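You operate a simulated robot arm through the tools that you are given. There is no shell and no other tool. Be economical: measure what you need, move in short steps, check, and stop when the job is done.

The job below is to be done with a simulated two-armed robot. You get a single attempt, and the scene is never put back.

## Task
Close the right sink drawer. Put the amber water glass on top of the green dessert glass. Shut the drawer marked pads. Take the alder carton and put it on the bare right end of the old bench. Put the glue brush on top of the blue goblet. Pick up the almond oil bottle with one hand, pass it to the other hand and put it on the top of the low stand. Put the sanding block on top of the green goblet. The order is free. Set down upright: amber water glass, alder carton, almond oil bottle.

It is judged by the outcome, as a careful person would: the job done as asked, and still so three seconds after it is handed in. It fails if anything else is knocked over, pushed out of place, dropped, spilled or broken.

## Robot
Two 7-joint arms with two-finger grippers on one trunk, on a base that drives. Base frame: it is fixed to the floor where the robot stands at the start and does not move with it; the origin is under the middle of the robot, x ahead of it, y to its left, z up. Lengths are in cm, angles in rad, forces in N, time in s.
The left shoulder is at the start at [7, 13.9, 120.5], the right one opposite. With the tool pointing down near the work surface each hand reaches from about 10 to 36 cm from the robot's upright axis, wherever it stands, measured 20 degrees to its own side. Places, roughly: alder carton [250, -100, 25]; almond oil bottle [325, -175, 25]; amber water glass (8x7x10 cm) [70, 20, 80]; bare right end of the old bench (31x23 cm) [76, -206, 78]; blue goblet (10x9x13 cm) [-140, -260, 90]; drawer marked pads [230, -120, 60]; glue brush (3x4x7 cm) [300, -120, 80]; green dessert glass (9x9x9 cm) [-160, 60, 90]; green goblet (10x9x13 cm) [370, -310, 90]; right sink drawer [60, 10, 60]; sanding block (8x5x5 cm) [360, -330, 80]; top of the low stand [280, -440, 60]. Payload 3.43 kg a hand.
Tool frame (each hand has its own): the origin (TCP) lies between the finger pads and is the grasp point; the fingertips stand 3 cm ahead of it; z points along the fingers, y is the line along which they close. The gripper opens to 10.4 cm. The gripper's body begins 5.7 cm behind the TCP.
Orientation is told as [roll, pitch, yaw] about the base's x, y, z axes, in that order, counted from this pose: with the fingers straight down and closing along the base's y, the tool's x points along the base's -x, its y along +y and its z along -z.

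## Interface
- The arms move only by the tool apply_moves. It takes "left_moves", "right_moves" or both (then of equal length, played together; a hand with none holds still); each is a list of rows, each an object of numbers (a shift or turn left out is 0, a gripper value left out holds the last): "gripper": the finger opening in cm, from 0 to 10.4; "tx", "ty", "tz": the shift along the base's x, y, z in units of 300 mm (1.0 is 300 mm); "ax", "ay", "az": the turn, a rotation vector about the base's x, y, z in units of 60 degrees (1.0 is 60 degrees). In form: [{"gripper": .., "tx": .., "ty": .., "tz": .., "ax": .., "ay": .., "az": ..}, ...]. A call has 1 to 12 rows; each row is the pose to reach, as a shift and turn from the pose commanded when the call began. A call with a number of a shift or a turn outside -1 to 1 is refused whole. A row lasts 0.2 s, in which the tool goes at most 5 cm and 0.15 rad; a call with a longer step from one row to the next is refused whole, and so is a gripper value outside its range. Where a pose cannot be reached the arm comes as near as it can. A force on the tool above 40 N (or 10 N above the force at the start of the call, whichever is more), or a blocked arm, ends the call early, and 0.2 s more pass. The fingers move at their own pace (about 4.5 cm/s each) and stop on an object; they squeeze with about 39 N. The grip force told is the motor's: it shows also when the fingers shut on nothing. Time passes only in rows, and 0.2 s behind the last, so rows that repeat a pose let the fingers close. It gives the time, the measured TCP pose, the force on the tool (base axes), the opening and the grip force at its end, in the units of the frame above (readings bear some noise), with the torque about the TCP (base axes, N m) and any sound that the robot's microphone picked up.
- Cameras (640 x 400 px; columns grow to the right, rows downward): "scene" is now at [12.78, 1.02, 141.2]; the picture's right is [0.17, -0.99, 0.00], its down [-0.76, -0.13, -0.64] and it looks along [0.63, 0.11, -0.77] (base axes); focal length 216 px, centre (320, 200). "left" rides on the left gripper at [6.7, -1.8, -9] in its tool frame; the picture's right is [0.25, 0.97, 0.00], its down [-0.73, 0.19, -0.66] and it looks along [-0.64, 0.17, 0.75] (tool axes); focal length 218 px, centre (320, 200). "right" rides on the right gripper at [6.7, 1.8, -9] in its tool frame; the picture's right is [-0.25, 0.97, 0.00], its down [-0.73, -0.19, -0.66] and it looks along [-0.64, -0.17, 0.75] (tool axes); focal length 218 px, centre (320, 200). There is no depth. A picture from a camera that has moved, and an enlarged one, comes with that camera's place and axes in the base frame and with its lens.
- camera(camera): a new picture of that camera. The clock stands still meanwhile.
- raise_lower(by): slides the trunk up (or, below 0, down) by that many cm; the arms and the scene camera ride with it, the base frame stays. It gives what a move gives, with no picture.
- base_move(legs): drives the robot by 1 to 6 legs, each [ahead, left, turn to the left] in cm, cm and rad, along the robot's own axes; the way and the turn of a leg run together, so that a leg with both is an arc; at most 150 cm and 3.142 rad a leg. The arms and the cameras ride along, it lands a little off, and it stops where it bumps. It gives what a move gives.
- pan_tilt(pan, tilt): turns the head with the scene camera to pan (to the left, within 1.501 rad either way) and tilt (down, from -0.506 to 1.204), counted from straight ahead of the robot. It gives what a move gives.
- inspect(camera, box): a new picture of the part [left, top, right, bottom] of that camera's present view, enlarged. The clock stands still meanwhile.
- close_job(): hands the job in; it is judged then, once.

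Go step by step. Nothing tells you exact positions but the pictures and the camera data: compare them with the known pose of the tool, close in by small moves and look again before you grip or let go. The budget is 196 turns and 192 pictures, counting those below and the enlarged ones. Unless the task says otherwise, let go and move clear before handing in, and close with one line.

The tools are called after "Call:" as name(argument=value, ...) on one line, values as JSON. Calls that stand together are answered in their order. apply_moves: Moves the arms, as the interface text tells. Its arguments: {"type":"object","properties":{"left_moves":{"type":"array","items":{"type":"object","properties":{"gripper":{"type":"number"},"tx":{"type":"number"},"ty":{"type":"number"},"tz":{"type":"number"},"ax":{"type":"number"},"ay":{"type":"number"},"az":{"type":"number"}}}},"right_moves":{"type":"array","items":{"type":"object","properties":{"gripper":{"type":"number"},"tx":{"type":"number"},"ty":{"type":"number"},"tz":{"type":"number"},"ax":{"type":"number"},"ay":{"type":"number"},"az":{"type":"number"}}}}},"required":[]} The other tools are called the same way: raise_lower (by) slides the trunk up or down; base_move (legs) drives the base; pan_tilt (pan, tilt) turns the head that bears the scene camera; camera (camera) takes a picture; inspect (camera, box) takes an enlarged picture of a part of a camera's view; close_job () hands the job in.

At the start:

```text
clock: 0.0
left_ee_pos: [53.59, 30.46, 117.29]
left_ee_rot: [-0.001, 0.001, -0.001]
left_force: [0.4, -0.3, 0.0]
left_torque: [0.02, -0.01, -0.04]
left_width: 10.41
left_grasp_force: 0.1
right_ee_pos: [50.83, -13.37, 98.4]
right_ee_rot: [0.0, 0.001, 0.001]
right_force: [0.3, 0.0, -0.5]
right_torque: [0.02, 0.0, 0.01]
right_width: 10.42
right_grasp_force: 0.1
trunk travel left (down, up): [-70.0, 24.0]
robot x, y, heading: [0.38, 0.04, -0.002]
head pan, tilt: [0.171, 0.878]
```

scene: 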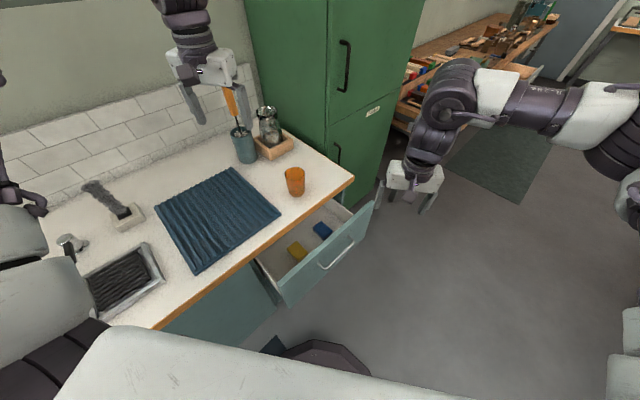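
right: 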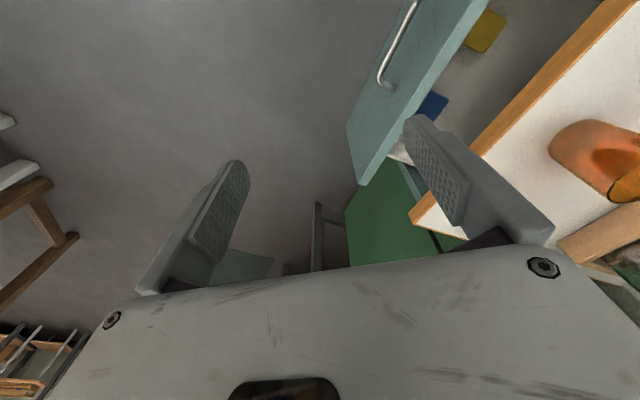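
left: 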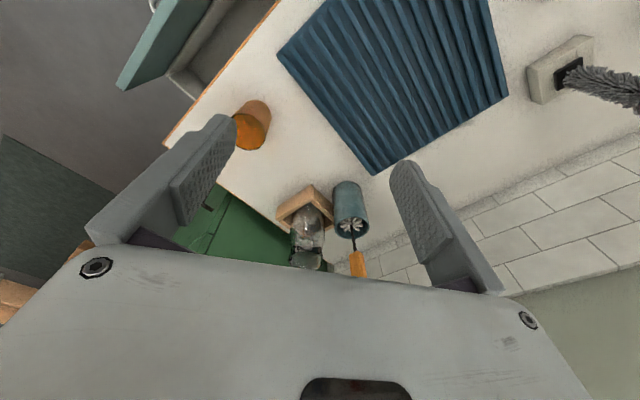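

I see the counter ahead-left, with the amber glass near its edge and the drawer standing open below it. I'll look around first to map the room.

Call:
pan_tilt(pan=-0.5, tilt=0.35)

Call:
camera(camera="scene")

Call:
pan_tilt(pan=-1.5, tilt=0.35)

Call:
camera(camera="scene")

Call:
pan_tilt(pan=1.5, tilt=0.35)

Call:
camera(camera="scene")

```text
clock: 1.1
left_ee_pos: [53.58, 30.5, 117.21]
left_ee_rot: [0.0, -0.001, 0.001]
left_force: [0.3, 0.0, -0.7]
left_torque: [-0.03, -0.03, -0.01]
left_width: 10.4
left_grasp_force: 0.1
right_ee_pos: [50.67, -13.34, 98.4]
right_ee_rot: [-0.001, -0.001, 0.002]
right_force: [0.2, 0.5, -0.8]
right_torque: [-0.02, 0.01, 0.03]
right_width: 10.4
right_grasp_force: 0.0
trunk travel left (down, up): [-70.0, 24.0]
robot x, y, heading: [-0.08, 0.27, 0.003]
head pan, tilt: [-0.499, 0.351]
```

```text
188 pictures are left
camera scene: at [13.4, -4.73, 145.78], right [-0.48, -0.88, 0.0], down [-0.3, 0.16, -0.94], along [0.82, -0.45, -0.34], focal length 216 px, centre (320, 200)
```

scene: 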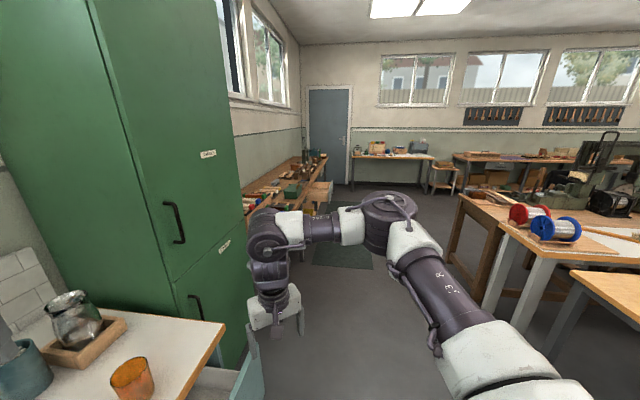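

```text
clock: 2.3
left_ee_pos: [53.49, 30.31, 117.24]
left_ee_rot: [0.001, 0.002, -0.002]
left_force: [0.3, -0.4, -1.1]
left_torque: [0.01, 0.01, -0.02]
left_width: 10.41
left_grasp_force: 0.0
right_ee_pos: [50.79, -13.46, 98.4]
right_ee_rot: [-0.001, -0.001, 0.001]
right_force: [0.1, 0.1, 0.3]
right_torque: [0.04, 0.0, 0.02]
right_width: 10.42
right_grasp_force: 0.0
trunk travel left (down, up): [-70.0, 24.0]
robot x, y, heading: [0.22, -0.04, 0.001]
head pan, tilt: [-1.499, 0.351]
```

```text
187 pictures are left
camera scene: at [5.9, -9.57, 145.79], right [-1.0, -0.07, 0.0], down [-0.03, 0.34, -0.94], along [0.07, -0.94, -0.34], focal length 216 px, centre (320, 200)
```

scene: 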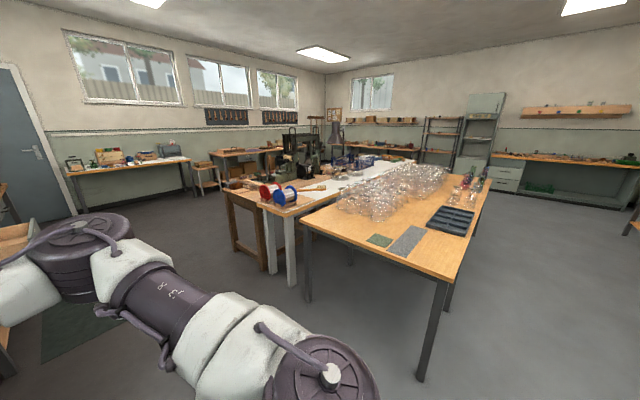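

```text
clock: 4.9
left_ee_pos: [53.6, 30.36, 117.3]
left_ee_rot: [0.0, 0.0, 0.001]
left_force: [-0.5, 0.4, -0.3]
left_torque: [0.03, -0.01, -0.01]
left_width: 10.38
left_grasp_force: 0.1
right_ee_pos: [50.82, -13.43, 98.34]
right_ee_rot: [0.0, -0.002, -0.001]
right_force: [0.0, 0.2, 1.9]
right_torque: [0.03, -0.01, 0.02]
right_width: 10.41
right_grasp_force: 0.0
trunk travel left (down, up): [-70.0, 24.0]
robot x, y, heading: [-0.12, 0.44, -0.0]
head pan, tilt: [1.499, 0.351]
```

```text
186 pictures are left
camera scene: at [5.89, 9.0, 145.79], right [1.0, -0.07, 0.0], down [-0.03, -0.34, -0.94], along [0.07, 0.94, -0.34], focal length 216 px, centre (320, 200)
```

scene: 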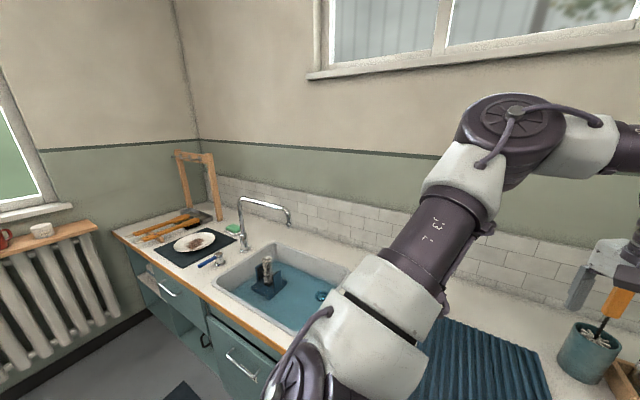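

The counter is turned about 53° to the left. The drawer front is roughly 12 cm out, with the right hand hovering just in front of it. I'll lower the right hand with the fingers closed and look.

Call:
apply_moves(right_moves=[{"gripper": 0, "tz": -0.16}, {"tz": -0.32}, {"tz": -0.48}, {"tz": -0.64}, {"tz": -0.8}, {"tz": -0.96}, {"tz": -1.0}])

Call:
pan_tilt(pan=0.0, tilt=0.9)

Call:
camera(camera="scene")

Call:
camera(camera="right")

```text
clock: 6.5
left_ee_pos: [53.53, 30.39, 117.35]
left_ee_rot: [-0.001, 0.0, 0.0]
left_force: [0.4, -1.4, 0.1]
left_torque: [0.0, -0.03, 0.02]
left_width: 10.39
left_grasp_force: 0.1
right_ee_pos: [50.95, -13.47, 68.18]
right_ee_rot: [0.0, 0.0, 0.003]
right_force: [0.1, -0.6, 0.4]
right_torque: [0.02, 0.02, 0.01]
right_width: 0.0
right_grasp_force: 35.0
trunk travel left (down, up): [-70.0, 24.0]
robot x, y, heading: [-0.18, 0.15, 0.002]
head pan, tilt: [1.499, 0.351]
```

```text
clock: 8.1
left_ee_pos: [53.62, 30.42, 117.4]
left_ee_rot: [0.0, -0.001, 0.001]
left_force: [-0.3, 0.3, -0.1]
left_torque: [0.04, -0.02, 0.03]
left_width: 10.38
left_grasp_force: 0.1
right_ee_pos: [50.86, -13.42, 68.37]
right_ee_rot: [0.001, 0.001, 0.001]
right_force: [-0.2, 0.9, -0.4]
right_torque: [0.03, -0.01, -0.01]
right_width: 0.0
right_grasp_force: 34.1
trunk travel left (down, up): [-70.0, 24.0]
robot x, y, heading: [-0.14, -0.1, -0.003]
head pan, tilt: [0.0, 0.901]
```

```text
185 pictures are left
camera scene: at [12.77, -0.28, 141.04], right [0.0, -1.0, 0.0], down [-0.78, 0.0, -0.62], along [0.62, 0.0, -0.78], focal length 216 px, centre (320, 200)
```

scene: 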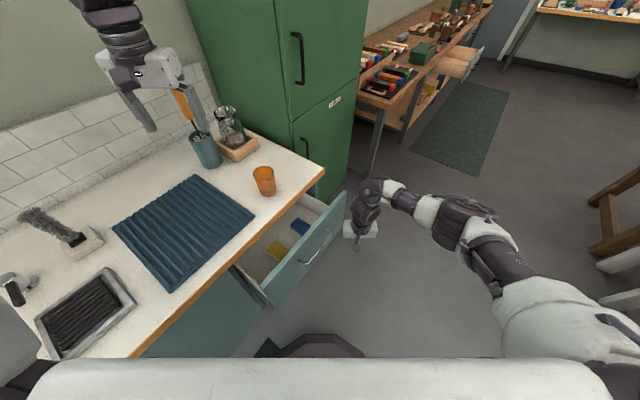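

```text
184 pictures are left
camera right: at [44.1, -11.61, 77.33], right [0.25, 0.97, 0.0], down [0.73, -0.19, 0.66], along [0.64, -0.17, -0.75], focal length 218 px, centre (320, 200)
```

right: 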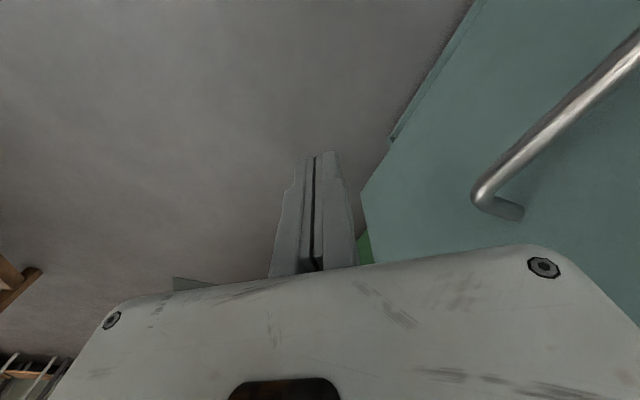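

The arm reaches well at this height. I'll tilt the right fingers toward the drawer front, just right of the handle, so the gripper body clears the countertop edge.

Call:
apply_moves(right_moves=[{"ax": 0.11, "ay": -0.082, "tx": 0.0, "ty": -0.02}, {"ax": 0.22, "ay": -0.164, "tx": 0.0, "ty": -0.05}, {"ax": 0.33, "ay": -0.246, "tx": 0.02, "ty": -0.08}, {"ax": 0.44, "ay": -0.328, "tx": 0.03, "ty": -0.1}, {"ax": 0.55, "ay": -0.41, "tx": 0.04, "ty": -0.1}, {"ax": 0.66, "ay": -0.492, "tx": 0.05, "ty": -0.1}, {"ax": 0.77, "ay": -0.574, "tx": 0.05, "ty": -0.1, "tz": -0.03}, {"ax": 0.88, "ay": -0.656, "tx": 0.05, "ty": -0.1, "tz": -0.06}])

Call:
camera(camera="scene")

Call:
camera(camera="right")

```text
clock: 9.9
left_ee_pos: [53.48, 30.44, 117.31]
left_ee_rot: [0.0, 0.0, 0.0]
left_force: [0.0, -0.2, 0.2]
left_torque: [-0.02, -0.01, 0.03]
left_width: 10.4
left_grasp_force: 0.0
right_ee_pos: [52.37, -16.51, 66.56]
right_ee_rot: [1.063, -0.577, -0.348]
right_force: [-0.5, 0.1, -0.1]
right_torque: [-0.01, -0.02, -0.03]
right_width: 0.0
right_grasp_force: 34.8
trunk travel left (down, up): [-70.0, 24.0]
robot x, y, heading: [-0.38, -0.11, -0.005]
head pan, tilt: [0.0, 0.901]
```

```text
183 pictures are left
camera scene: at [12.8, -0.28, 141.03], right [0.0, -1.0, 0.0], down [-0.78, 0.0, -0.62], along [0.62, 0.0, -0.78], focal length 216 px, centre (320, 200)
```

scene: 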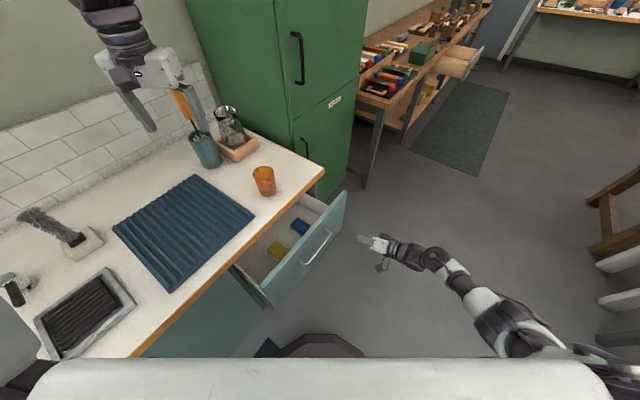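

```text
182 pictures are left
camera right: at [41.7, -19.93, 67.91], right [-0.08, 0.53, 0.85], down [0.27, -0.81, 0.53], along [0.96, 0.27, -0.08], focal length 218 px, centre (320, 200)
```

right: 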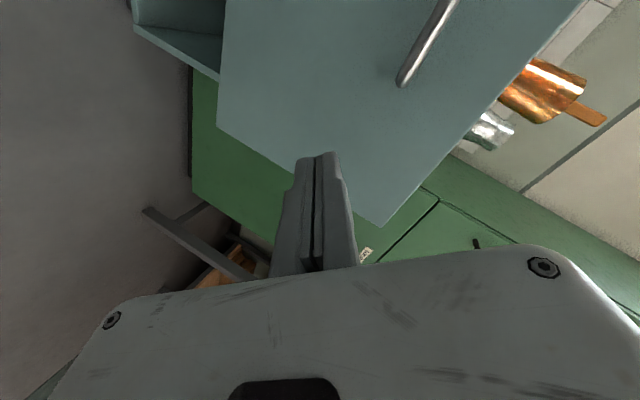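

The fingertips are aligned on the drawer face to the right of the handle. I'll push along the closing direction.

Call:
apply_moves(right_moves=[{"tx": 0.05, "ty": 0.067}, {"tx": 0.1, "ty": 0.133}, {"tx": 0.14, "ty": 0.187}, {"tx": 0.18, "ty": 0.24}, {"tx": 0.22, "ty": 0.293}, {"tx": 0.26, "ty": 0.347}, {"tx": 0.3, "ty": 0.4}, {"tx": 0.33, "ty": 0.44}, {"tx": 0.36, "ty": 0.48}, {"tx": 0.38, "ty": 0.507}, {"tx": 0.4, "ty": 0.533}])

Call:
camera(camera="scene")

```text
clock: 12.3
left_ee_pos: [53.6, 30.43, 117.3]
left_ee_rot: [-0.001, 0.0, 0.0]
left_force: [-0.3, 0.0, -0.4]
left_torque: [-0.02, -0.03, 0.04]
left_width: 10.43
left_grasp_force: 0.1
right_ee_pos: [64.48, -0.33, 66.67]
right_ee_rot: [1.061, -0.579, -0.346]
right_force: [0.0, -0.3, 0.5]
right_torque: [-0.02, 0.03, 0.01]
right_width: 0.0
right_grasp_force: 35.3
trunk travel left (down, up): [-70.0, 24.0]
robot x, y, heading: [-0.06, 0.1, -0.002]
head pan, tilt: [0.0, 0.901]
```

```text
181 pictures are left
camera scene: at [12.77, -0.27, 141.03], right [0.0, -1.0, 0.0], down [-0.78, 0.0, -0.62], along [0.62, 0.0, -0.78], focal length 216 px, centre (320, 200)
```

scene: 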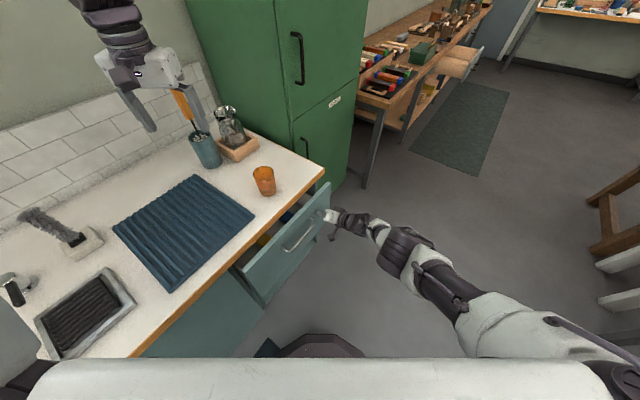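

The drawer moves freely and still has a few centimetres to go. I'll keep pushing slowly.

Call:
apply_moves(right_moves=[{"tx": 0.03, "ty": 0.04}, {"tx": 0.06, "ty": 0.08}, {"tx": 0.08, "ty": 0.107}, {"tx": 0.1, "ty": 0.133}, {"tx": 0.115, "ty": 0.153}, {"tx": 0.13, "ty": 0.173}, {"tx": 0.145, "ty": 0.193}, {"tx": 0.16, "ty": 0.213}, {"tx": 0.175, "ty": 0.233}, {"tx": 0.19, "ty": 0.253}])

Call:
camera(camera="scene")

```text
clock: 14.5
left_ee_pos: [53.59, 30.43, 117.41]
left_ee_rot: [0.001, -0.001, 0.001]
left_force: [-0.1, -1.3, 0.5]
left_torque: [0.02, 0.01, 0.0]
left_width: 10.42
left_grasp_force: 0.1
right_ee_pos: [66.34, 5.36, 69.55]
right_ee_rot: [1.061, -0.576, -0.343]
right_force: [-0.7, 0.4, -1.0]
right_torque: [0.04, -0.02, 0.02]
right_width: 0.0
right_grasp_force: 35.1
right hand out of reach, approached as far as the arm can: row 1, 2, 3, 4, 5, 6, 7, 8, 9, 10
trunk travel left (down, up): [-70.0, 24.0]
robot x, y, heading: [-0.35, -0.18, -0.002]
head pan, tilt: [0.0, 0.901]
```

```text
180 pictures are left
camera scene: at [12.78, -0.34, 141.03], right [0.0, -1.0, 0.0], down [-0.78, 0.0, -0.62], along [0.62, 0.0, -0.78], focal length 216 px, centre (320, 200)
```

scene: 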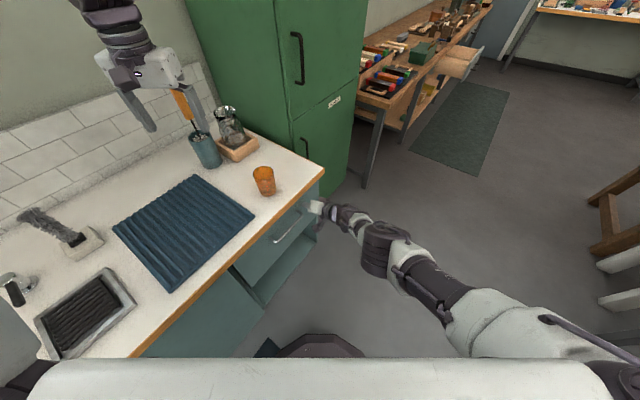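

Arm is at its limit with the drawer nearly shut. I'll back off and look closely.

Call:
apply_moves(right_moves=[{"tx": -0.06, "ty": -0.08}, {"tx": -0.12, "ty": -0.16}, {"tx": -0.2, "ty": -0.267}])

Call:
inspect(camera="scene", box=[200, 130, 400, 330])

```text
clock: 15.3
left_ee_pos: [53.52, 30.15, 117.31]
left_ee_rot: [0.001, 0.001, -0.001]
left_force: [0.1, 0.5, -0.2]
left_torque: [0.05, -0.01, -0.01]
left_width: 10.4
left_grasp_force: 0.0
right_ee_pos: [60.36, -2.73, 69.78]
right_ee_rot: [1.064, -0.577, -0.346]
right_force: [-0.8, -0.3, -0.8]
right_torque: [0.01, 0.0, 0.01]
right_width: 0.03
right_grasp_force: 34.3
trunk travel left (down, up): [-70.0, 24.0]
robot x, y, heading: [-0.11, -0.07, -0.0]
head pan, tilt: [0.0, 0.901]
```

```text
2.00 times, centred on (300, 230) of scene
camera zoom: at [12.66, -0.44, 141.05], right [0.0, -1.0, 0.0], down [-0.78, 0.0, -0.62], along [0.62, 0.0, -0.78], focal length 433 px, centre (360, 140)
```

zoom: 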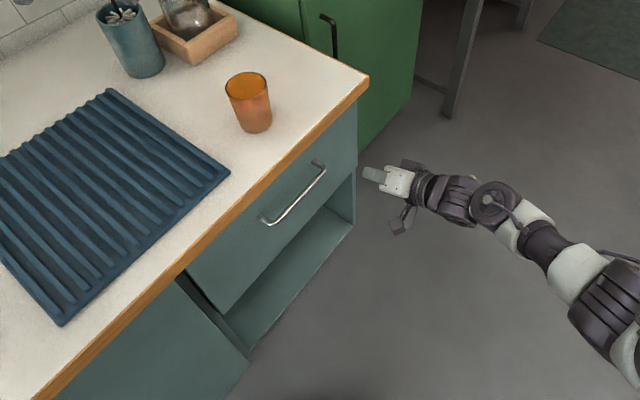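

The drawer looks nearly flush but not certainly home. I'll drive a little closer so the arm can finish the push.

Call:
base_move(legs=[[4, 5, 0]])

Call:
apply_moves(right_moves=[{"tx": 0.03, "ty": 0.04, "tz": -0.05}, {"tx": 0.06, "ty": 0.08, "tz": -0.1}, {"tx": 0.07, "ty": 0.093, "tz": -0.1}, {"tx": 0.085, "ty": 0.113, "tz": -0.1}, {"tx": 0.1, "ty": 0.133, "tz": -0.1}, {"tx": 0.115, "ty": 0.153, "tz": -0.1}, {"tx": 0.13, "ty": 0.173, "tz": -0.1}, {"tx": 0.145, "ty": 0.193, "tz": -0.1}, {"tx": 0.16, "ty": 0.213, "tz": -0.1}, {"tx": 0.175, "ty": 0.233, "tz": -0.1}, {"tx": 0.19, "ty": 0.253, "tz": -0.1}])

Call:
inspect(camera="scene", box=[200, 130, 400, 330])

```text
clock: 16.3
left_ee_pos: [57.6, 35.3, 117.46]
left_ee_rot: [0.001, -0.002, -0.003]
left_force: [-0.2, 0.0, 0.2]
left_torque: [-0.01, 0.01, -0.05]
left_width: 10.38
left_grasp_force: 0.1
right_ee_pos: [64.5, 2.05, 69.66]
right_ee_rot: [1.061, -0.578, -0.346]
right_force: [-0.2, 0.3, 0.2]
right_torque: [0.0, -0.02, 0.03]
right_width: 0.01
right_grasp_force: 34.8
trunk travel left (down, up): [-70.0, 24.0]
robot x, y, heading: [4.05, 4.89, -0.0]
head pan, tilt: [0.0, 0.901]
```

```text
clock: 17.6
left_ee_pos: [57.51, 34.88, 117.28]
left_ee_rot: [-0.001, 0.001, -0.005]
left_force: [0.3, -0.5, -1.0]
left_torque: [-0.05, -0.01, -0.04]
left_width: 10.38
left_grasp_force: 0.0
right_ee_pos: [67.13, 5.55, 65.99]
right_ee_rot: [1.05, -0.57, -0.351]
right_force: [-15.9, -11.6, 9.7]
right_torque: [0.24, -0.25, 0.07]
right_width: 0.0
right_grasp_force: 34.7
trunk travel left (down, up): [-70.0, 24.0]
robot x, y, heading: [4.16, 4.61, -0.004]
head pan, tilt: [0.0, 0.901]
stopped in row 6 (right hand): the force on the tool passed its limit at 42 N (the readings are from after the stop); the commanded pose is now the measured one
```

```text
2.00 times, centred on (300, 230) of scene
camera zoom: at [16.56, 4.5, 141.05], right [0.0, -1.0, 0.0], down [-0.78, 0.0, -0.62], along [0.62, 0.0, -0.78], focal length 433 px, centre (360, 140)
```

zoom: 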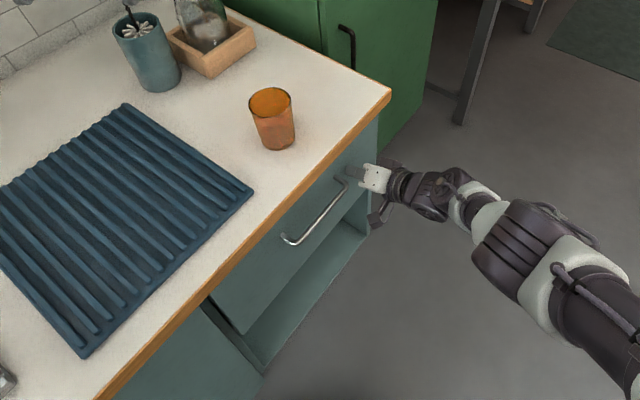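

The drawer hit its stop at 42 N, so it's shut. I'll retract the right hand and straighten it, then sidestep along the counter so the left hand can reach the amber glass at about (66.5, 19.5).

Call:
apply_moves(right_moves=[{"tx": -0.09, "ty": -0.12}, {"tx": -0.18, "ty": -0.24}, {"tx": -0.27, "ty": -0.36}, {"tx": -0.36, "ty": -0.48, "ax": -0.11, "ay": 0.082, "tz": 0.05}, {"tx": -0.4, "ty": -0.54, "ax": -0.22, "ay": 0.164, "tz": 0.2}, {"tx": -0.45, "ty": -0.58, "ax": -0.33, "ay": 0.246, "tz": 0.33}, {"tx": -0.5, "ty": -0.6, "ax": -0.44, "ay": 0.328, "tz": 0.46}, {"tx": -0.55, "ty": -0.6, "ax": -0.55, "ay": 0.41, "tz": 0.6}, {"tx": -0.6, "ty": -0.6, "ax": -0.66, "ay": 0.492, "tz": 0.74}, {"tx": -0.65, "ty": -0.6, "ax": -0.77, "ay": 0.574, "tz": 0.88}, {"tx": -0.7, "ty": -0.6, "ax": -0.88, "ay": 0.656, "tz": 1.0}])

Call:
base_move(legs=[[9.6, -7.2, 0]])

Call:
camera(camera="scene")

Call:
camera(camera="left")

```text
clock: 20.0
left_ee_pos: [57.71, 35.15, 117.14]
left_ee_rot: [-0.001, 0.0, -0.004]
left_force: [-0.3, 0.3, 0.7]
left_torque: [0.0, 0.01, 0.0]
left_width: 10.38
left_grasp_force: 0.0
right_ee_pos: [47.97, -13.09, 96.1]
right_ee_rot: [-0.012, 0.004, -0.004]
right_force: [-0.6, 0.5, -0.6]
right_torque: [0.0, -0.01, -0.01]
right_width: 0.0
right_grasp_force: 34.9
right hand out of reach, approached as far as the arm can: row 11
trunk travel left (down, up): [-70.0, 24.0]
robot x, y, heading: [4.17, 5.06, -0.003]
head pan, tilt: [0.0, 0.901]
```

```text
clock: 21.3
left_ee_pos: [67.06, 28.12, 117.32]
left_ee_rot: [-0.002, -0.002, -0.004]
left_force: [-0.6, -0.3, 0.2]
left_torque: [-0.04, -0.03, 0.0]
left_width: 10.4
left_grasp_force: 0.1
right_ee_pos: [57.52, -20.31, 96.08]
right_ee_rot: [-0.01, 0.002, -0.003]
right_force: [0.6, -0.8, 0.4]
right_torque: [0.01, -0.04, -0.01]
right_width: 0.0
right_grasp_force: 34.6
trunk travel left (down, up): [-70.0, 24.0]
robot x, y, heading: [13.48, -2.2, -0.006]
head pan, tilt: [0.0, 0.901]
```

```text
177 pictures are left
camera scene: at [26.11, -2.54, 141.05], right [0.0, -1.0, 0.0], down [-0.78, 0.0, -0.62], along [0.62, 0.0, -0.78], focal length 216 px, centre (320, 200)
```

scene: 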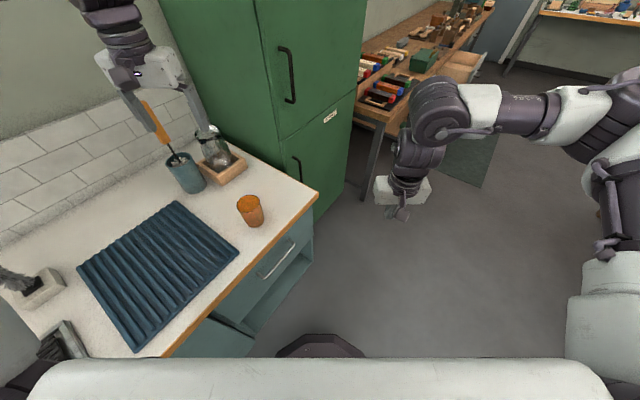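

```text
176 pictures are left
camera left: at [60.29, 26.18, 126.27], right [-0.25, 0.97, 0.0], down [0.73, 0.19, 0.66], along [0.64, 0.16, -0.75], focal length 218 px, centre (320, 200)
```

left: 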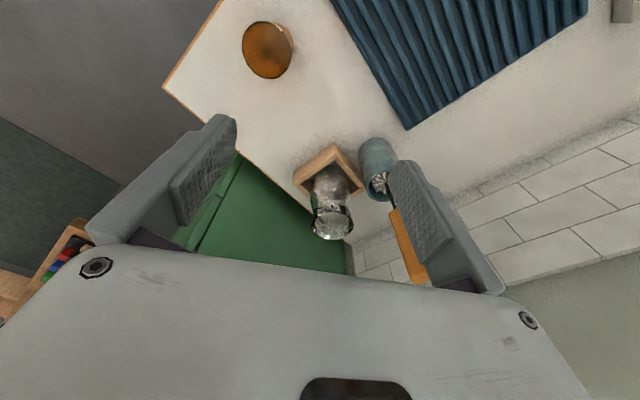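

The glass is at about (66.8, 19.9) from both views. I'll move the left hand above it and partway down, then check.

Call:
apply_moves(left_moves=[{"ty": -0.14, "gripper": 10.4}, {"ty": -0.27, "tz": -0.05}, {"ty": -0.275, "tz": -0.2}, {"ty": -0.275, "tz": -0.35}, {"ty": -0.275, "tz": -0.5}, {"ty": -0.275, "tz": -0.6}, {"ty": -0.275, "tz": -0.68}])

Call:
camera(camera="left")

Call:
inspect(camera="scene", box=[180, 140, 340, 240])

```text
clock: 22.9
left_ee_pos: [67.19, 19.74, 96.75]
left_ee_rot: [-0.002, -0.001, -0.004]
left_force: [0.2, -0.2, 0.0]
left_torque: [-0.02, 0.0, -0.03]
left_width: 10.41
left_grasp_force: 0.0
right_ee_pos: [57.59, -20.33, 96.02]
right_ee_rot: [-0.009, 0.002, -0.004]
right_force: [0.6, -0.2, 0.6]
right_torque: [-0.01, -0.03, 0.02]
right_width: 0.0
right_grasp_force: 34.5
trunk travel left (down, up): [-70.0, 24.0]
robot x, y, heading: [13.85, -2.4, -0.005]
head pan, tilt: [0.0, 0.901]
```

```text
175 pictures are left
camera left: at [60.48, 17.87, 105.75], right [-0.25, 0.97, 0.0], down [0.73, 0.19, 0.66], along [0.64, 0.16, -0.75], focal length 218 px, centre (320, 200)
```

left: 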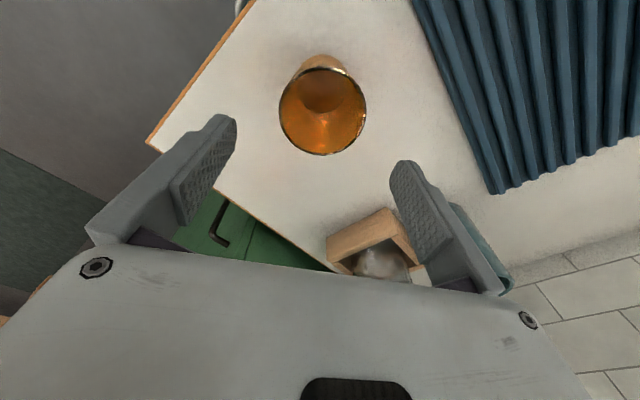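

```text
4.00 times, centred on (260, 190) of scene
camera zoom: at [26.28, -2.62, 141.03], right [0.0, -1.0, 0.0], down [-0.78, 0.0, -0.62], along [0.62, 0.0, -0.78], focal length 866 px, centre (560, 240)
```

zoom: 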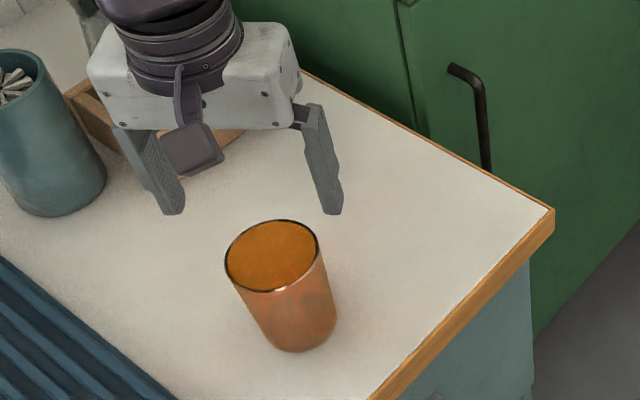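

Rim centre comes out at about (66.1, 19.4, 89), with the counter near z 79. I'll descend around the glass and close.

Call:
apply_moves(left_moves=[{"tx": -0.035, "ty": -0.01, "tz": -0.08}, {"tx": -0.035, "ty": -0.01, "tz": -0.2}, {"tx": -0.035, "ty": -0.01, "tz": -0.3}, {"tx": -0.035, "ty": -0.01, "tz": -0.385}, {"tx": -0.035, "ty": -0.01, "tz": -0.385, "gripper": 5}, {"tx": -0.035, "ty": -0.01, "tz": -0.385}, {"tx": -0.035, "ty": -0.01, "tz": -0.385}, {"tx": -0.035, "ty": -0.01, "tz": -0.385}])

Call:
camera(camera="left")

```text
clock: 24.7
left_ee_pos: [66.13, 19.31, 85.26]
left_ee_rot: [0.0, 0.002, -0.004]
left_force: [-0.4, -0.3, 0.2]
left_torque: [-0.02, 0.02, -0.01]
left_width: 6.23
left_grasp_force: 38.8
right_ee_pos: [57.39, -20.42, 96.05]
right_ee_rot: [-0.009, 0.002, -0.004]
right_force: [-0.6, 0.8, -0.4]
right_torque: [-0.01, 0.02, -0.01]
right_width: 0.0
right_grasp_force: 35.3
trunk travel left (down, up): [-70.0, 24.0]
robot x, y, heading: [13.7, -2.15, 0.004]
head pan, tilt: [0.0, 0.901]
```

```text
173 pictures are left
camera left: at [59.39, 17.56, 94.25], right [-0.25, 0.97, 0.0], down [0.73, 0.19, 0.66], along [0.64, 0.16, -0.75], focal length 218 px, centre (320, 200)
```

left: 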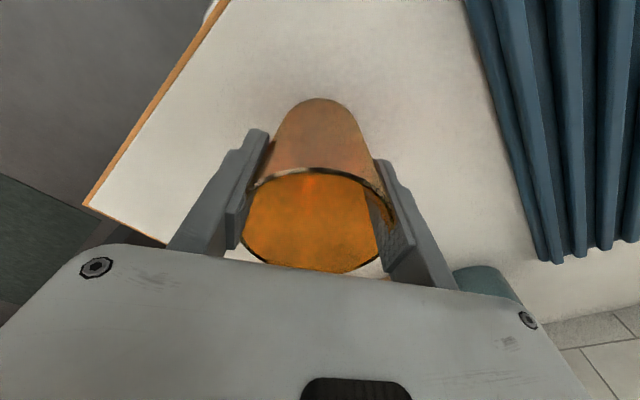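

The amber glass is gripped (6.2 cm). I'll lift it, draw it in, and back away from the counter.

Call:
apply_moves(left_moves=[{"tz": 0.06}, {"tz": 0.16}, {"tz": 0.3}, {"tz": 0.45, "tx": -0.05}, {"tz": 0.58, "tx": -0.15}, {"tz": 0.68, "tx": -0.27}, {"tz": 0.72, "tx": -0.42}, {"tz": 0.74, "tx": -0.55}], right_moves=[{"tz": 0.03}, {"tz": 0.06}, {"tz": 0.1}, {"tz": 0.15, "tx": -0.05}, {"tz": 0.2, "tx": -0.15}, {"tz": 0.25, "tx": -0.25}, {"tz": 0.28, "tx": -0.35}, {"tz": 0.28, "tx": -0.45}])

Call:
base_move(legs=[[-14, -18, 0], [0, 0, -1.6], [0, 0, -1.7]])

Call:
pan_tilt(pan=0.0, tilt=0.5)

Call:
camera(camera="scene")

```text
clock: 26.5
left_ee_pos: [54.92, 19.47, 106.69]
left_ee_rot: [0.0, 0.005, -0.003]
left_force: [0.0, 1.0, -3.0]
left_torque: [-0.02, 0.0, -0.02]
left_width: 6.19
left_grasp_force: 38.7
left hand out of reach, approached as far as the arm can: row 7, 8
right_ee_pos: [54.78, -24.52, 105.61]
right_ee_rot: [-0.008, 0.008, -0.004]
right_force: [0.8, -0.5, -0.2]
right_torque: [-0.01, 0.02, -0.01]
right_width: 0.0
right_grasp_force: 34.4
right hand out of reach, approached as far as the arm can: row 4, 5, 6, 7, 8
trunk travel left (down, up): [-70.0, 24.0]
robot x, y, heading: [13.4, -2.12, -0.004]
head pan, tilt: [0.0, 0.901]
```

```text
clock: 36.2
left_ee_pos: [-44.47, -35.41, 106.67]
left_ee_rot: [-0.001, -0.001, 2.985]
left_force: [-0.9, 0.7, -2.4]
left_torque: [0.0, -0.06, -0.01]
left_width: 6.17
left_grasp_force: 39.1
right_ee_pos: [-37.57, 8.16, 105.81]
right_ee_rot: [-0.008, 0.004, 2.983]
right_force: [0.7, 0.3, 0.1]
right_torque: [0.0, 0.01, -0.01]
right_width: 0.0
right_grasp_force: 34.0
trunk travel left (down, up): [-70.0, 24.0]
robot x, y, heading: [-0.48, -20.27, 2.988]
head pan, tilt: [0.0, 0.901]
```

```text
clock: 37.1
left_ee_pos: [-44.55, -35.31, 106.76]
left_ee_rot: [-0.001, 0.001, 2.986]
left_force: [0.7, -0.3, -2.0]
left_torque: [-0.01, -0.01, 0.02]
left_width: 6.16
left_grasp_force: 39.3
right_ee_pos: [-37.45, 8.11, 105.65]
right_ee_rot: [-0.007, 0.004, 2.984]
right_force: [0.2, 1.2, 0.1]
right_torque: [0.02, 0.01, 0.02]
right_width: 0.0
right_grasp_force: 34.4
trunk travel left (down, up): [-70.0, 24.0]
robot x, y, heading: [-0.24, -19.93, 2.981]
head pan, tilt: [0.0, 0.499]
```

```text
172 pictures are left
camera scene: at [-14.32, -18.27, 144.41], right [0.16, 0.99, 0.0], down [0.47, -0.07, -0.88], along [-0.87, 0.14, -0.48], focal length 216 px, centre (320, 200)
```

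scene: 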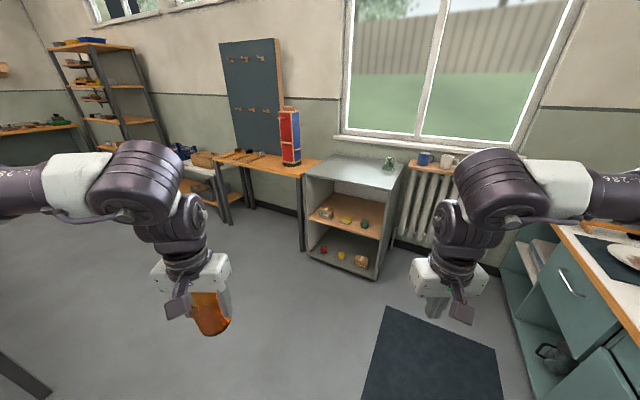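

The green dessert glass stands on the grey cabinet at about (-163, 58), well back from the front. I'll drive nearer and measure again.

Call:
base_move(legs=[[89, -51, 0]])

Call:
pan_tilt(pan=0.0, tilt=0.8)

Call:
camera(camera="scene")

```text
clock: 42.4
left_ee_pos: [-124.6, 29.35, 106.69]
left_ee_rot: [-0.002, -0.001, 2.978]
left_force: [-0.9, 0.4, -2.8]
left_torque: [0.0, -0.02, 0.01]
left_width: 6.19
left_grasp_force: 39.3
right_ee_pos: [-117.21, 72.69, 105.71]
right_ee_rot: [-0.008, 0.004, 2.979]
right_force: [-0.2, 0.6, 0.4]
right_torque: [-0.01, 0.04, 0.02]
right_width: 0.0
right_grasp_force: 34.9
trunk travel left (down, up): [-70.0, 24.0]
robot x, y, heading: [-80.65, 43.93, 2.978]
head pan, tilt: [0.0, 0.499]
```

```text
clock: 43.2
left_ee_pos: [-124.58, 29.35, 106.67]
left_ee_rot: [-0.001, -0.001, 2.976]
left_force: [0.7, -0.3, -2.5]
left_torque: [0.0, -0.03, 0.0]
left_width: 6.15
left_grasp_force: 38.7
right_ee_pos: [-117.23, 72.72, 105.77]
right_ee_rot: [-0.008, 0.003, 2.976]
right_force: [0.9, -0.7, 0.4]
right_torque: [-0.01, 0.01, -0.01]
right_width: 0.01
right_grasp_force: 34.9
trunk travel left (down, up): [-70.0, 24.0]
robot x, y, heading: [-80.4, 44.06, 2.977]
head pan, tilt: [0.0, 0.799]
```

```text
171 pictures are left
camera scene: at [-93.27, 46.02, 141.83], right [0.16, 0.99, 0.0], down [0.71, -0.12, -0.7], along [-0.69, 0.11, -0.72], focal length 216 px, centre (320, 200)
```

scene: 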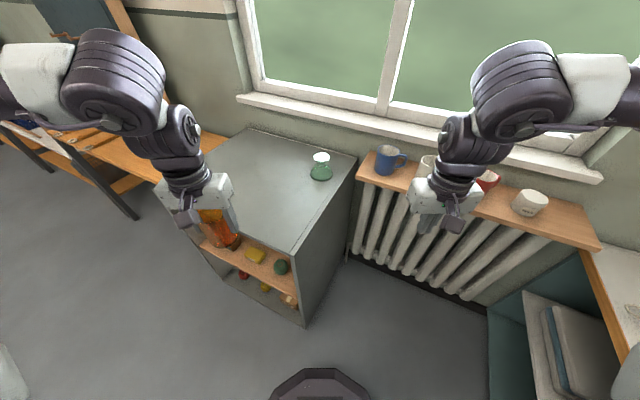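

The glass stands about 9 cm from the cabinet's right side and 35 cm from its front, so I'll approach from the radiator corner. First I'll fold the right hand back so it stays clear of the sill and mugs.

Call:
apply_moves(right_moves=[{"tz": -0.1, "tx": 0.05}, {"tz": -0.2, "tx": 0.15, "ty": -0.02}, {"tz": -0.3, "tx": 0.27, "ty": -0.04}, {"tz": -0.36, "tx": 0.4, "ty": -0.06}, {"tz": -0.4, "tx": 0.53, "ty": -0.08}])

Call:
camera(camera="scene")

```text
clock: 44.4
left_ee_pos: [-124.59, 29.39, 106.6]
left_ee_rot: [0.0, -0.001, 2.977]
left_force: [-0.2, 0.4, -3.5]
left_torque: [-0.01, -0.04, -0.01]
left_width: 6.17
left_grasp_force: 39.2
right_ee_pos: [-114.49, 75.15, 100.17]
right_ee_rot: [-0.003, 0.006, 2.979]
right_force: [-0.3, 0.1, 1.0]
right_torque: [0.02, 0.01, 0.03]
right_width: 0.0
right_grasp_force: 35.1
right hand out of reach, approached as far as the arm can: row 1, 2, 3, 4, 5
trunk travel left (down, up): [-70.0, 24.0]
robot x, y, heading: [-80.48, 44.15, 2.976]
head pan, tilt: [0.0, 0.799]
```

```text
170 pictures are left
camera scene: at [-93.28, 46.11, 141.82], right [0.16, 0.99, 0.0], down [0.71, -0.12, -0.7], along [-0.69, 0.11, -0.72], focal length 216 px, centre (320, 200)
```

scene: 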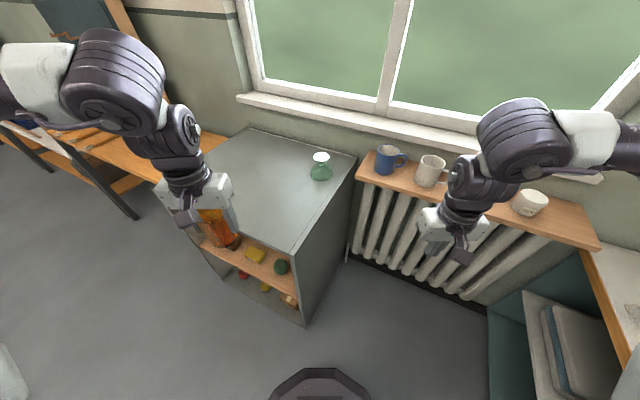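

Retraction is limited at this height. I'll test how far forward the left hand can reach over the empty part of the cabinet top, since a frontal approach may be enough.

Call:
apply_moves(left_moves=[{"tx": -0.15, "ty": 0.024}, {"tx": -0.3, "ty": 0.048}, {"tx": -0.45, "ty": 0.072}, {"tx": -0.6, "ty": 0.097}, {"tx": -0.72, "ty": 0.117}, {"tx": -0.85, "ty": 0.14}])

```text
clock: 45.8
left_ee_pos: [-149.21, 33.63, 106.66]
left_ee_rot: [0.0, 0.002, 2.972]
left_force: [-1.0, 0.2, -1.9]
left_torque: [0.01, -0.02, 0.01]
left_width: 6.15
left_grasp_force: 38.7
left hand out of reach, approached as far as the arm can: row 6
right_ee_pos: [-114.64, 75.23, 100.12]
right_ee_rot: [-0.004, 0.007, 2.978]
right_force: [0.4, 0.2, 0.5]
right_torque: [-0.05, 0.0, 0.05]
right_width: 0.02
right_grasp_force: 34.4
trunk travel left (down, up): [-70.0, 24.0]
robot x, y, heading: [-80.45, 44.32, 2.976]
head pan, tilt: [0.0, 0.799]
```

The left hand reaches 66 cm ahead, so a frontal approach works. I'll draw it back, then drive to about (-98, 50) with heading 2.75.

Call:
apply_moves(left_moves=[{"tx": 0.15, "ty": -0.024}, {"tx": 0.3, "ty": -0.048}, {"tx": 0.45, "ty": -0.072}, {"tx": 0.6, "ty": -0.097}])

Call:
base_move(legs=[[0, 0, -0.226], [16.9, -7.1, 0]])

Call:
camera(camera="scene")

Call:
camera(camera="left")

```text
clock: 46.8
left_ee_pos: [-130.89, 30.43, 106.79]
left_ee_rot: [-0.001, -0.003, 2.98]
left_force: [-0.1, -0.4, -2.9]
left_torque: [-0.01, -0.02, -0.02]
left_width: 6.18
left_grasp_force: 39.1
right_ee_pos: [-114.32, 74.98, 100.29]
right_ee_rot: [-0.008, 0.004, 2.977]
right_force: [0.4, -0.5, 0.8]
right_torque: [0.07, 0.06, 0.0]
right_width: 0.0
right_grasp_force: 34.4
trunk travel left (down, up): [-70.0, 24.0]
robot x, y, heading: [-80.1, 43.78, 2.98]
head pan, tilt: [0.0, 0.799]
```

```text
clock: 49.1
left_ee_pos: [-145.54, 55.07, 106.87]
left_ee_rot: [0.0, -0.002, 2.751]
left_force: [-0.1, -1.0, -1.5]
left_torque: [-0.01, 0.02, 0.0]
left_width: 6.15
left_grasp_force: 39.6
right_ee_pos: [-119.42, 94.87, 100.25]
right_ee_rot: [-0.004, 0.004, 2.753]
right_force: [0.8, -0.2, 1.1]
right_torque: [0.0, 0.01, 0.0]
right_width: 0.0
right_grasp_force: 34.5
trunk travel left (down, up): [-70.0, 24.0]
robot x, y, heading: [-93.25, 57.09, 2.745]
head pan, tilt: [0.0, 0.799]
```

```text
169 pictures are left
camera scene: at [-105.17, 61.73, 141.85], right [0.38, 0.92, 0.0], down [0.66, -0.27, -0.7], along [-0.65, 0.27, -0.72], focal length 216 px, centre (320, 200)
```

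scene: 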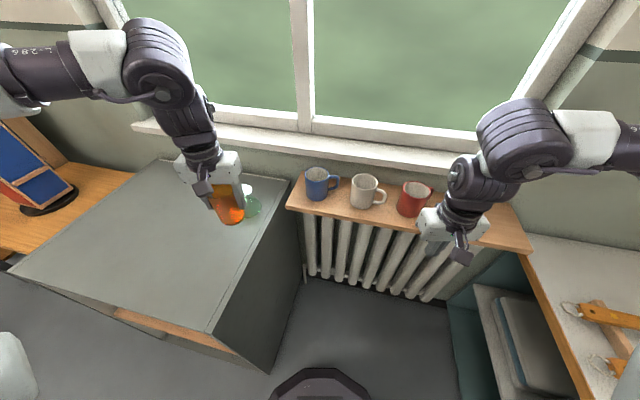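

```text
168 pictures are left
camera left: at [-138.7, 54.02, 115.77], right [-0.13, -0.99, 0.0], down [-0.75, 0.1, 0.66], along [-0.65, 0.09, -0.75], focal length 218 px, centre (320, 200)
```

left: 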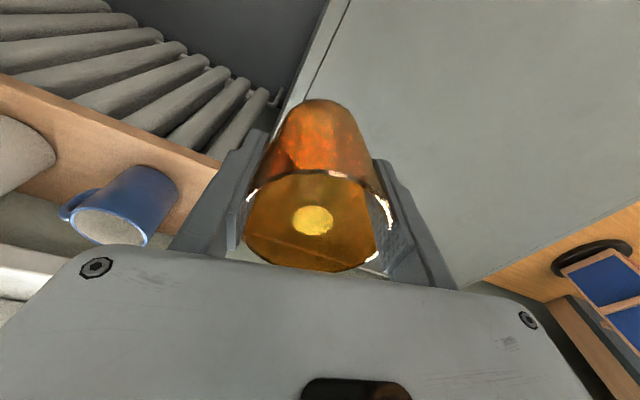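

The green glass is partly hidden behind the held glass. I'll move the left hand aside to measure it accurately.

Call:
apply_moves(left_moves=[{"tx": -0.04, "ty": -0.13}, {"tx": -0.08, "ty": -0.26}, {"tx": -0.1, "ty": -0.4}])

Call:
inspect(camera="scene", box=[160, 140, 320, 240])

Call:
raise_lower(by=20)

Call:
inspect(camera="scene", box=[160, 180, 320, 280])

```text
clock: 49.9
left_ee_pos: [-148.7, 43.11, 106.77]
left_ee_rot: [-0.001, 0.0, 2.751]
left_force: [0.1, 0.3, -2.4]
left_torque: [0.02, -0.02, 0.0]
left_width: 6.14
left_grasp_force: 38.3
right_ee_pos: [-119.51, 94.84, 100.23]
right_ee_rot: [-0.008, 0.004, 2.754]
right_force: [-1.4, -0.4, -0.1]
right_torque: [0.0, -0.02, 0.01]
right_width: 0.01
right_grasp_force: 34.9
trunk travel left (down, up): [-70.0, 24.0]
robot x, y, heading: [-93.22, 57.77, 2.748]
head pan, tilt: [0.0, 0.799]
```

```text
4.00 times, centred on (240, 190) of scene
camera zoom: at [-105.32, 61.76, 141.82], right [0.38, 0.92, 0.0], down [0.66, -0.27, -0.7], along [-0.64, 0.27, -0.72], focal length 866 px, centre (640, 240)
```

zoom: 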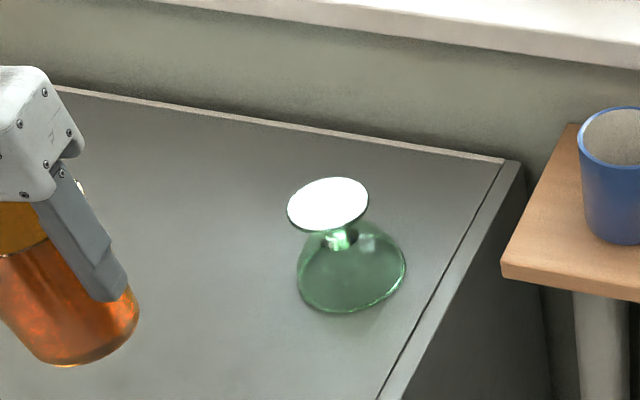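

```text
clock: 52.1
left_ee_pos: [-148.79, 43.17, 126.75]
left_ee_rot: [0.001, 0.001, 2.75]
left_force: [0.3, 0.4, -3.1]
left_torque: [0.0, -0.06, 0.0]
left_width: 6.15
left_grasp_force: 39.4
right_ee_pos: [-119.62, 94.93, 120.17]
right_ee_rot: [-0.007, 0.005, 2.756]
right_force: [-0.6, -0.1, 0.4]
right_torque: [0.0, -0.01, 0.03]
right_width: 0.0
right_grasp_force: 34.9
trunk travel left (down, up): [-90.0, 4.0]
robot x, y, heading: [-93.42, 56.93, 2.753]
head pan, tilt: [0.0, 0.799]
```

```text
4.00 times, centred on (240, 230) of scene
camera zoom: at [-105.33, 61.88, 161.82], right [0.38, 0.92, 0.0], down [0.66, -0.27, -0.7], along [-0.64, 0.27, -0.72], focal length 866 px, centre (640, 80)
```

zoom: 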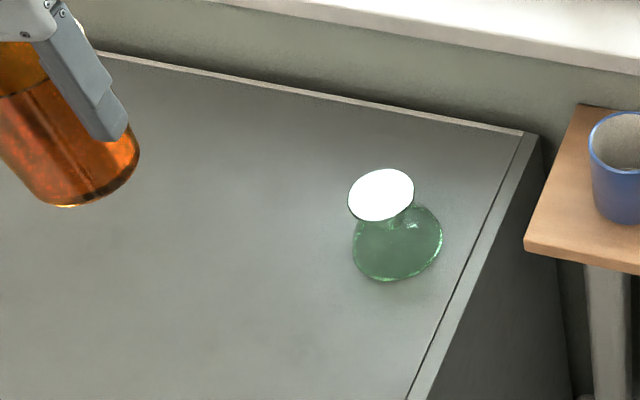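

The dessert glass stands inverted, with its flat foot on top at about (-161.1, 57.9, 94.4). I'll lower the trunk partly and bring the amber glass above it.

Call:
raise_lower(by=-16)

Call:
apply_moves(left_moves=[{"tx": -0.08, "ty": 0.1}, {"tx": -0.16, "ty": 0.2}, {"tx": -0.24, "ty": 0.3}, {"tx": -0.32, "ty": 0.4}, {"tx": -0.37, "ty": 0.46}, {"tx": -0.41, "ty": 0.491}])

Call:
inspect(camera="scene", box=[160, 140, 320, 240])

Call:
camera(camera="left")

```text
clock: 53.9
left_ee_pos: [-148.66, 43.25, 110.97]
left_ee_rot: [-0.001, 0.001, 2.751]
left_force: [0.1, 0.5, -2.4]
left_torque: [-0.01, -0.06, 0.01]
left_width: 6.15
left_grasp_force: 38.4
right_ee_pos: [-119.62, 94.96, 104.16]
right_ee_rot: [-0.007, 0.005, 2.755]
right_force: [-0.6, 0.0, 0.5]
right_torque: [0.0, -0.01, 0.02]
right_width: 0.01
right_grasp_force: 34.2
trunk travel left (down, up): [-74.0, 20.0]
robot x, y, heading: [-93.39, 57.06, 2.75]
head pan, tilt: [0.0, 0.799]
```

```text
clock: 55.3
left_ee_pos: [-161.14, 57.92, 110.92]
left_ee_rot: [-0.001, 0.001, 2.75]
left_force: [0.3, 0.7, -2.5]
left_torque: [-0.02, -0.01, -0.02]
left_width: 6.19
left_grasp_force: 38.9
right_ee_pos: [-119.61, 94.93, 104.12]
right_ee_rot: [-0.005, 0.005, 2.754]
right_force: [0.1, 1.0, 0.3]
right_torque: [0.0, 0.01, 0.03]
right_width: 0.0
right_grasp_force: 34.8
trunk travel left (down, up): [-74.0, 20.0]
robot x, y, heading: [-93.59, 57.06, 2.75]
head pan, tilt: [0.0, 0.799]
```

```text
4.00 times, centred on (240, 190) of scene
camera zoom: at [-105.34, 61.95, 145.82], right [0.38, 0.92, 0.0], down [0.66, -0.27, -0.7], along [-0.64, 0.26, -0.72], focal length 866 px, centre (640, 240)
```

zoom: 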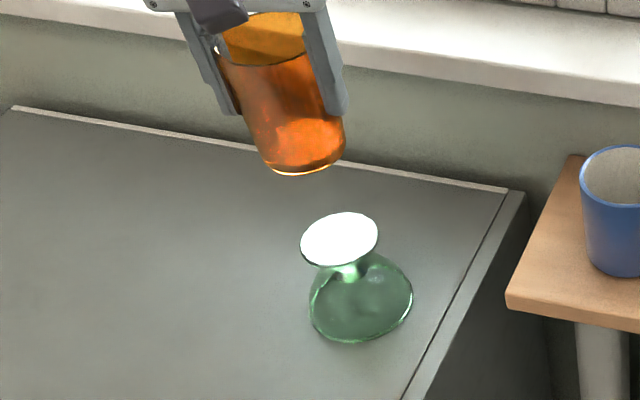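

```text
164 pictures are left
camera left: at [-154.22, 56.91, 119.85], right [-0.13, -0.99, 0.0], down [-0.75, 0.1, 0.66], along [-0.65, 0.09, -0.75], focal length 218 px, centre (320, 200)
```

left: 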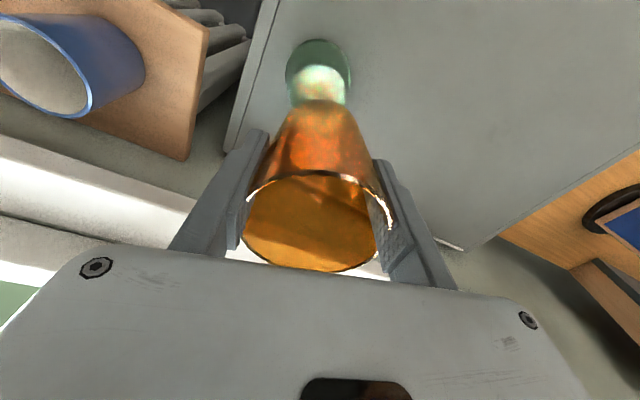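

The held glass and the inverted foot line up in both views. I'll lower to just above contact and check.

Call:
apply_moves(left_moves=[{"tz": -0.1}, {"tz": -0.2}, {"tz": -0.26}, {"tz": -0.29}])

Call:
inspect(camera="scene", box=[200, 170, 280, 220])

```text
clock: 56.3
left_ee_pos: [-161.02, 57.78, 102.2]
left_ee_rot: [0.002, 0.002, 2.751]
left_force: [-0.7, -0.8, -3.0]
left_torque: [-0.04, -0.04, 0.0]
left_width: 6.13
left_grasp_force: 38.8
right_ee_pos: [-119.51, 94.96, 104.09]
right_ee_rot: [-0.007, 0.004, 2.755]
right_force: [1.4, -1.0, -0.5]
right_torque: [0.0, -0.01, 0.04]
right_width: 0.0
right_grasp_force: 34.5
trunk travel left (down, up): [-74.0, 20.0]
robot x, y, heading: [-93.08, 56.84, 2.75]
head pan, tilt: [0.0, 0.799]
```

```text
8.00 times, centred on (240, 195) of scene
camera zoom: at [-105.36, 61.87, 145.82], right [0.38, 0.92, 0.0], down [0.66, -0.27, -0.7], along [-0.64, 0.27, -0.72], focal length 1732 px, centre (960, 240)
```

zoom: 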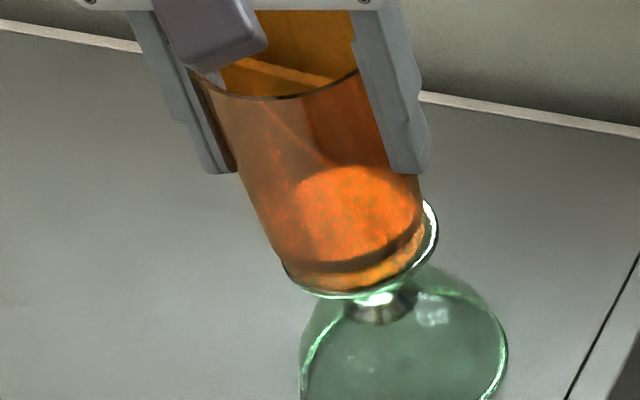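

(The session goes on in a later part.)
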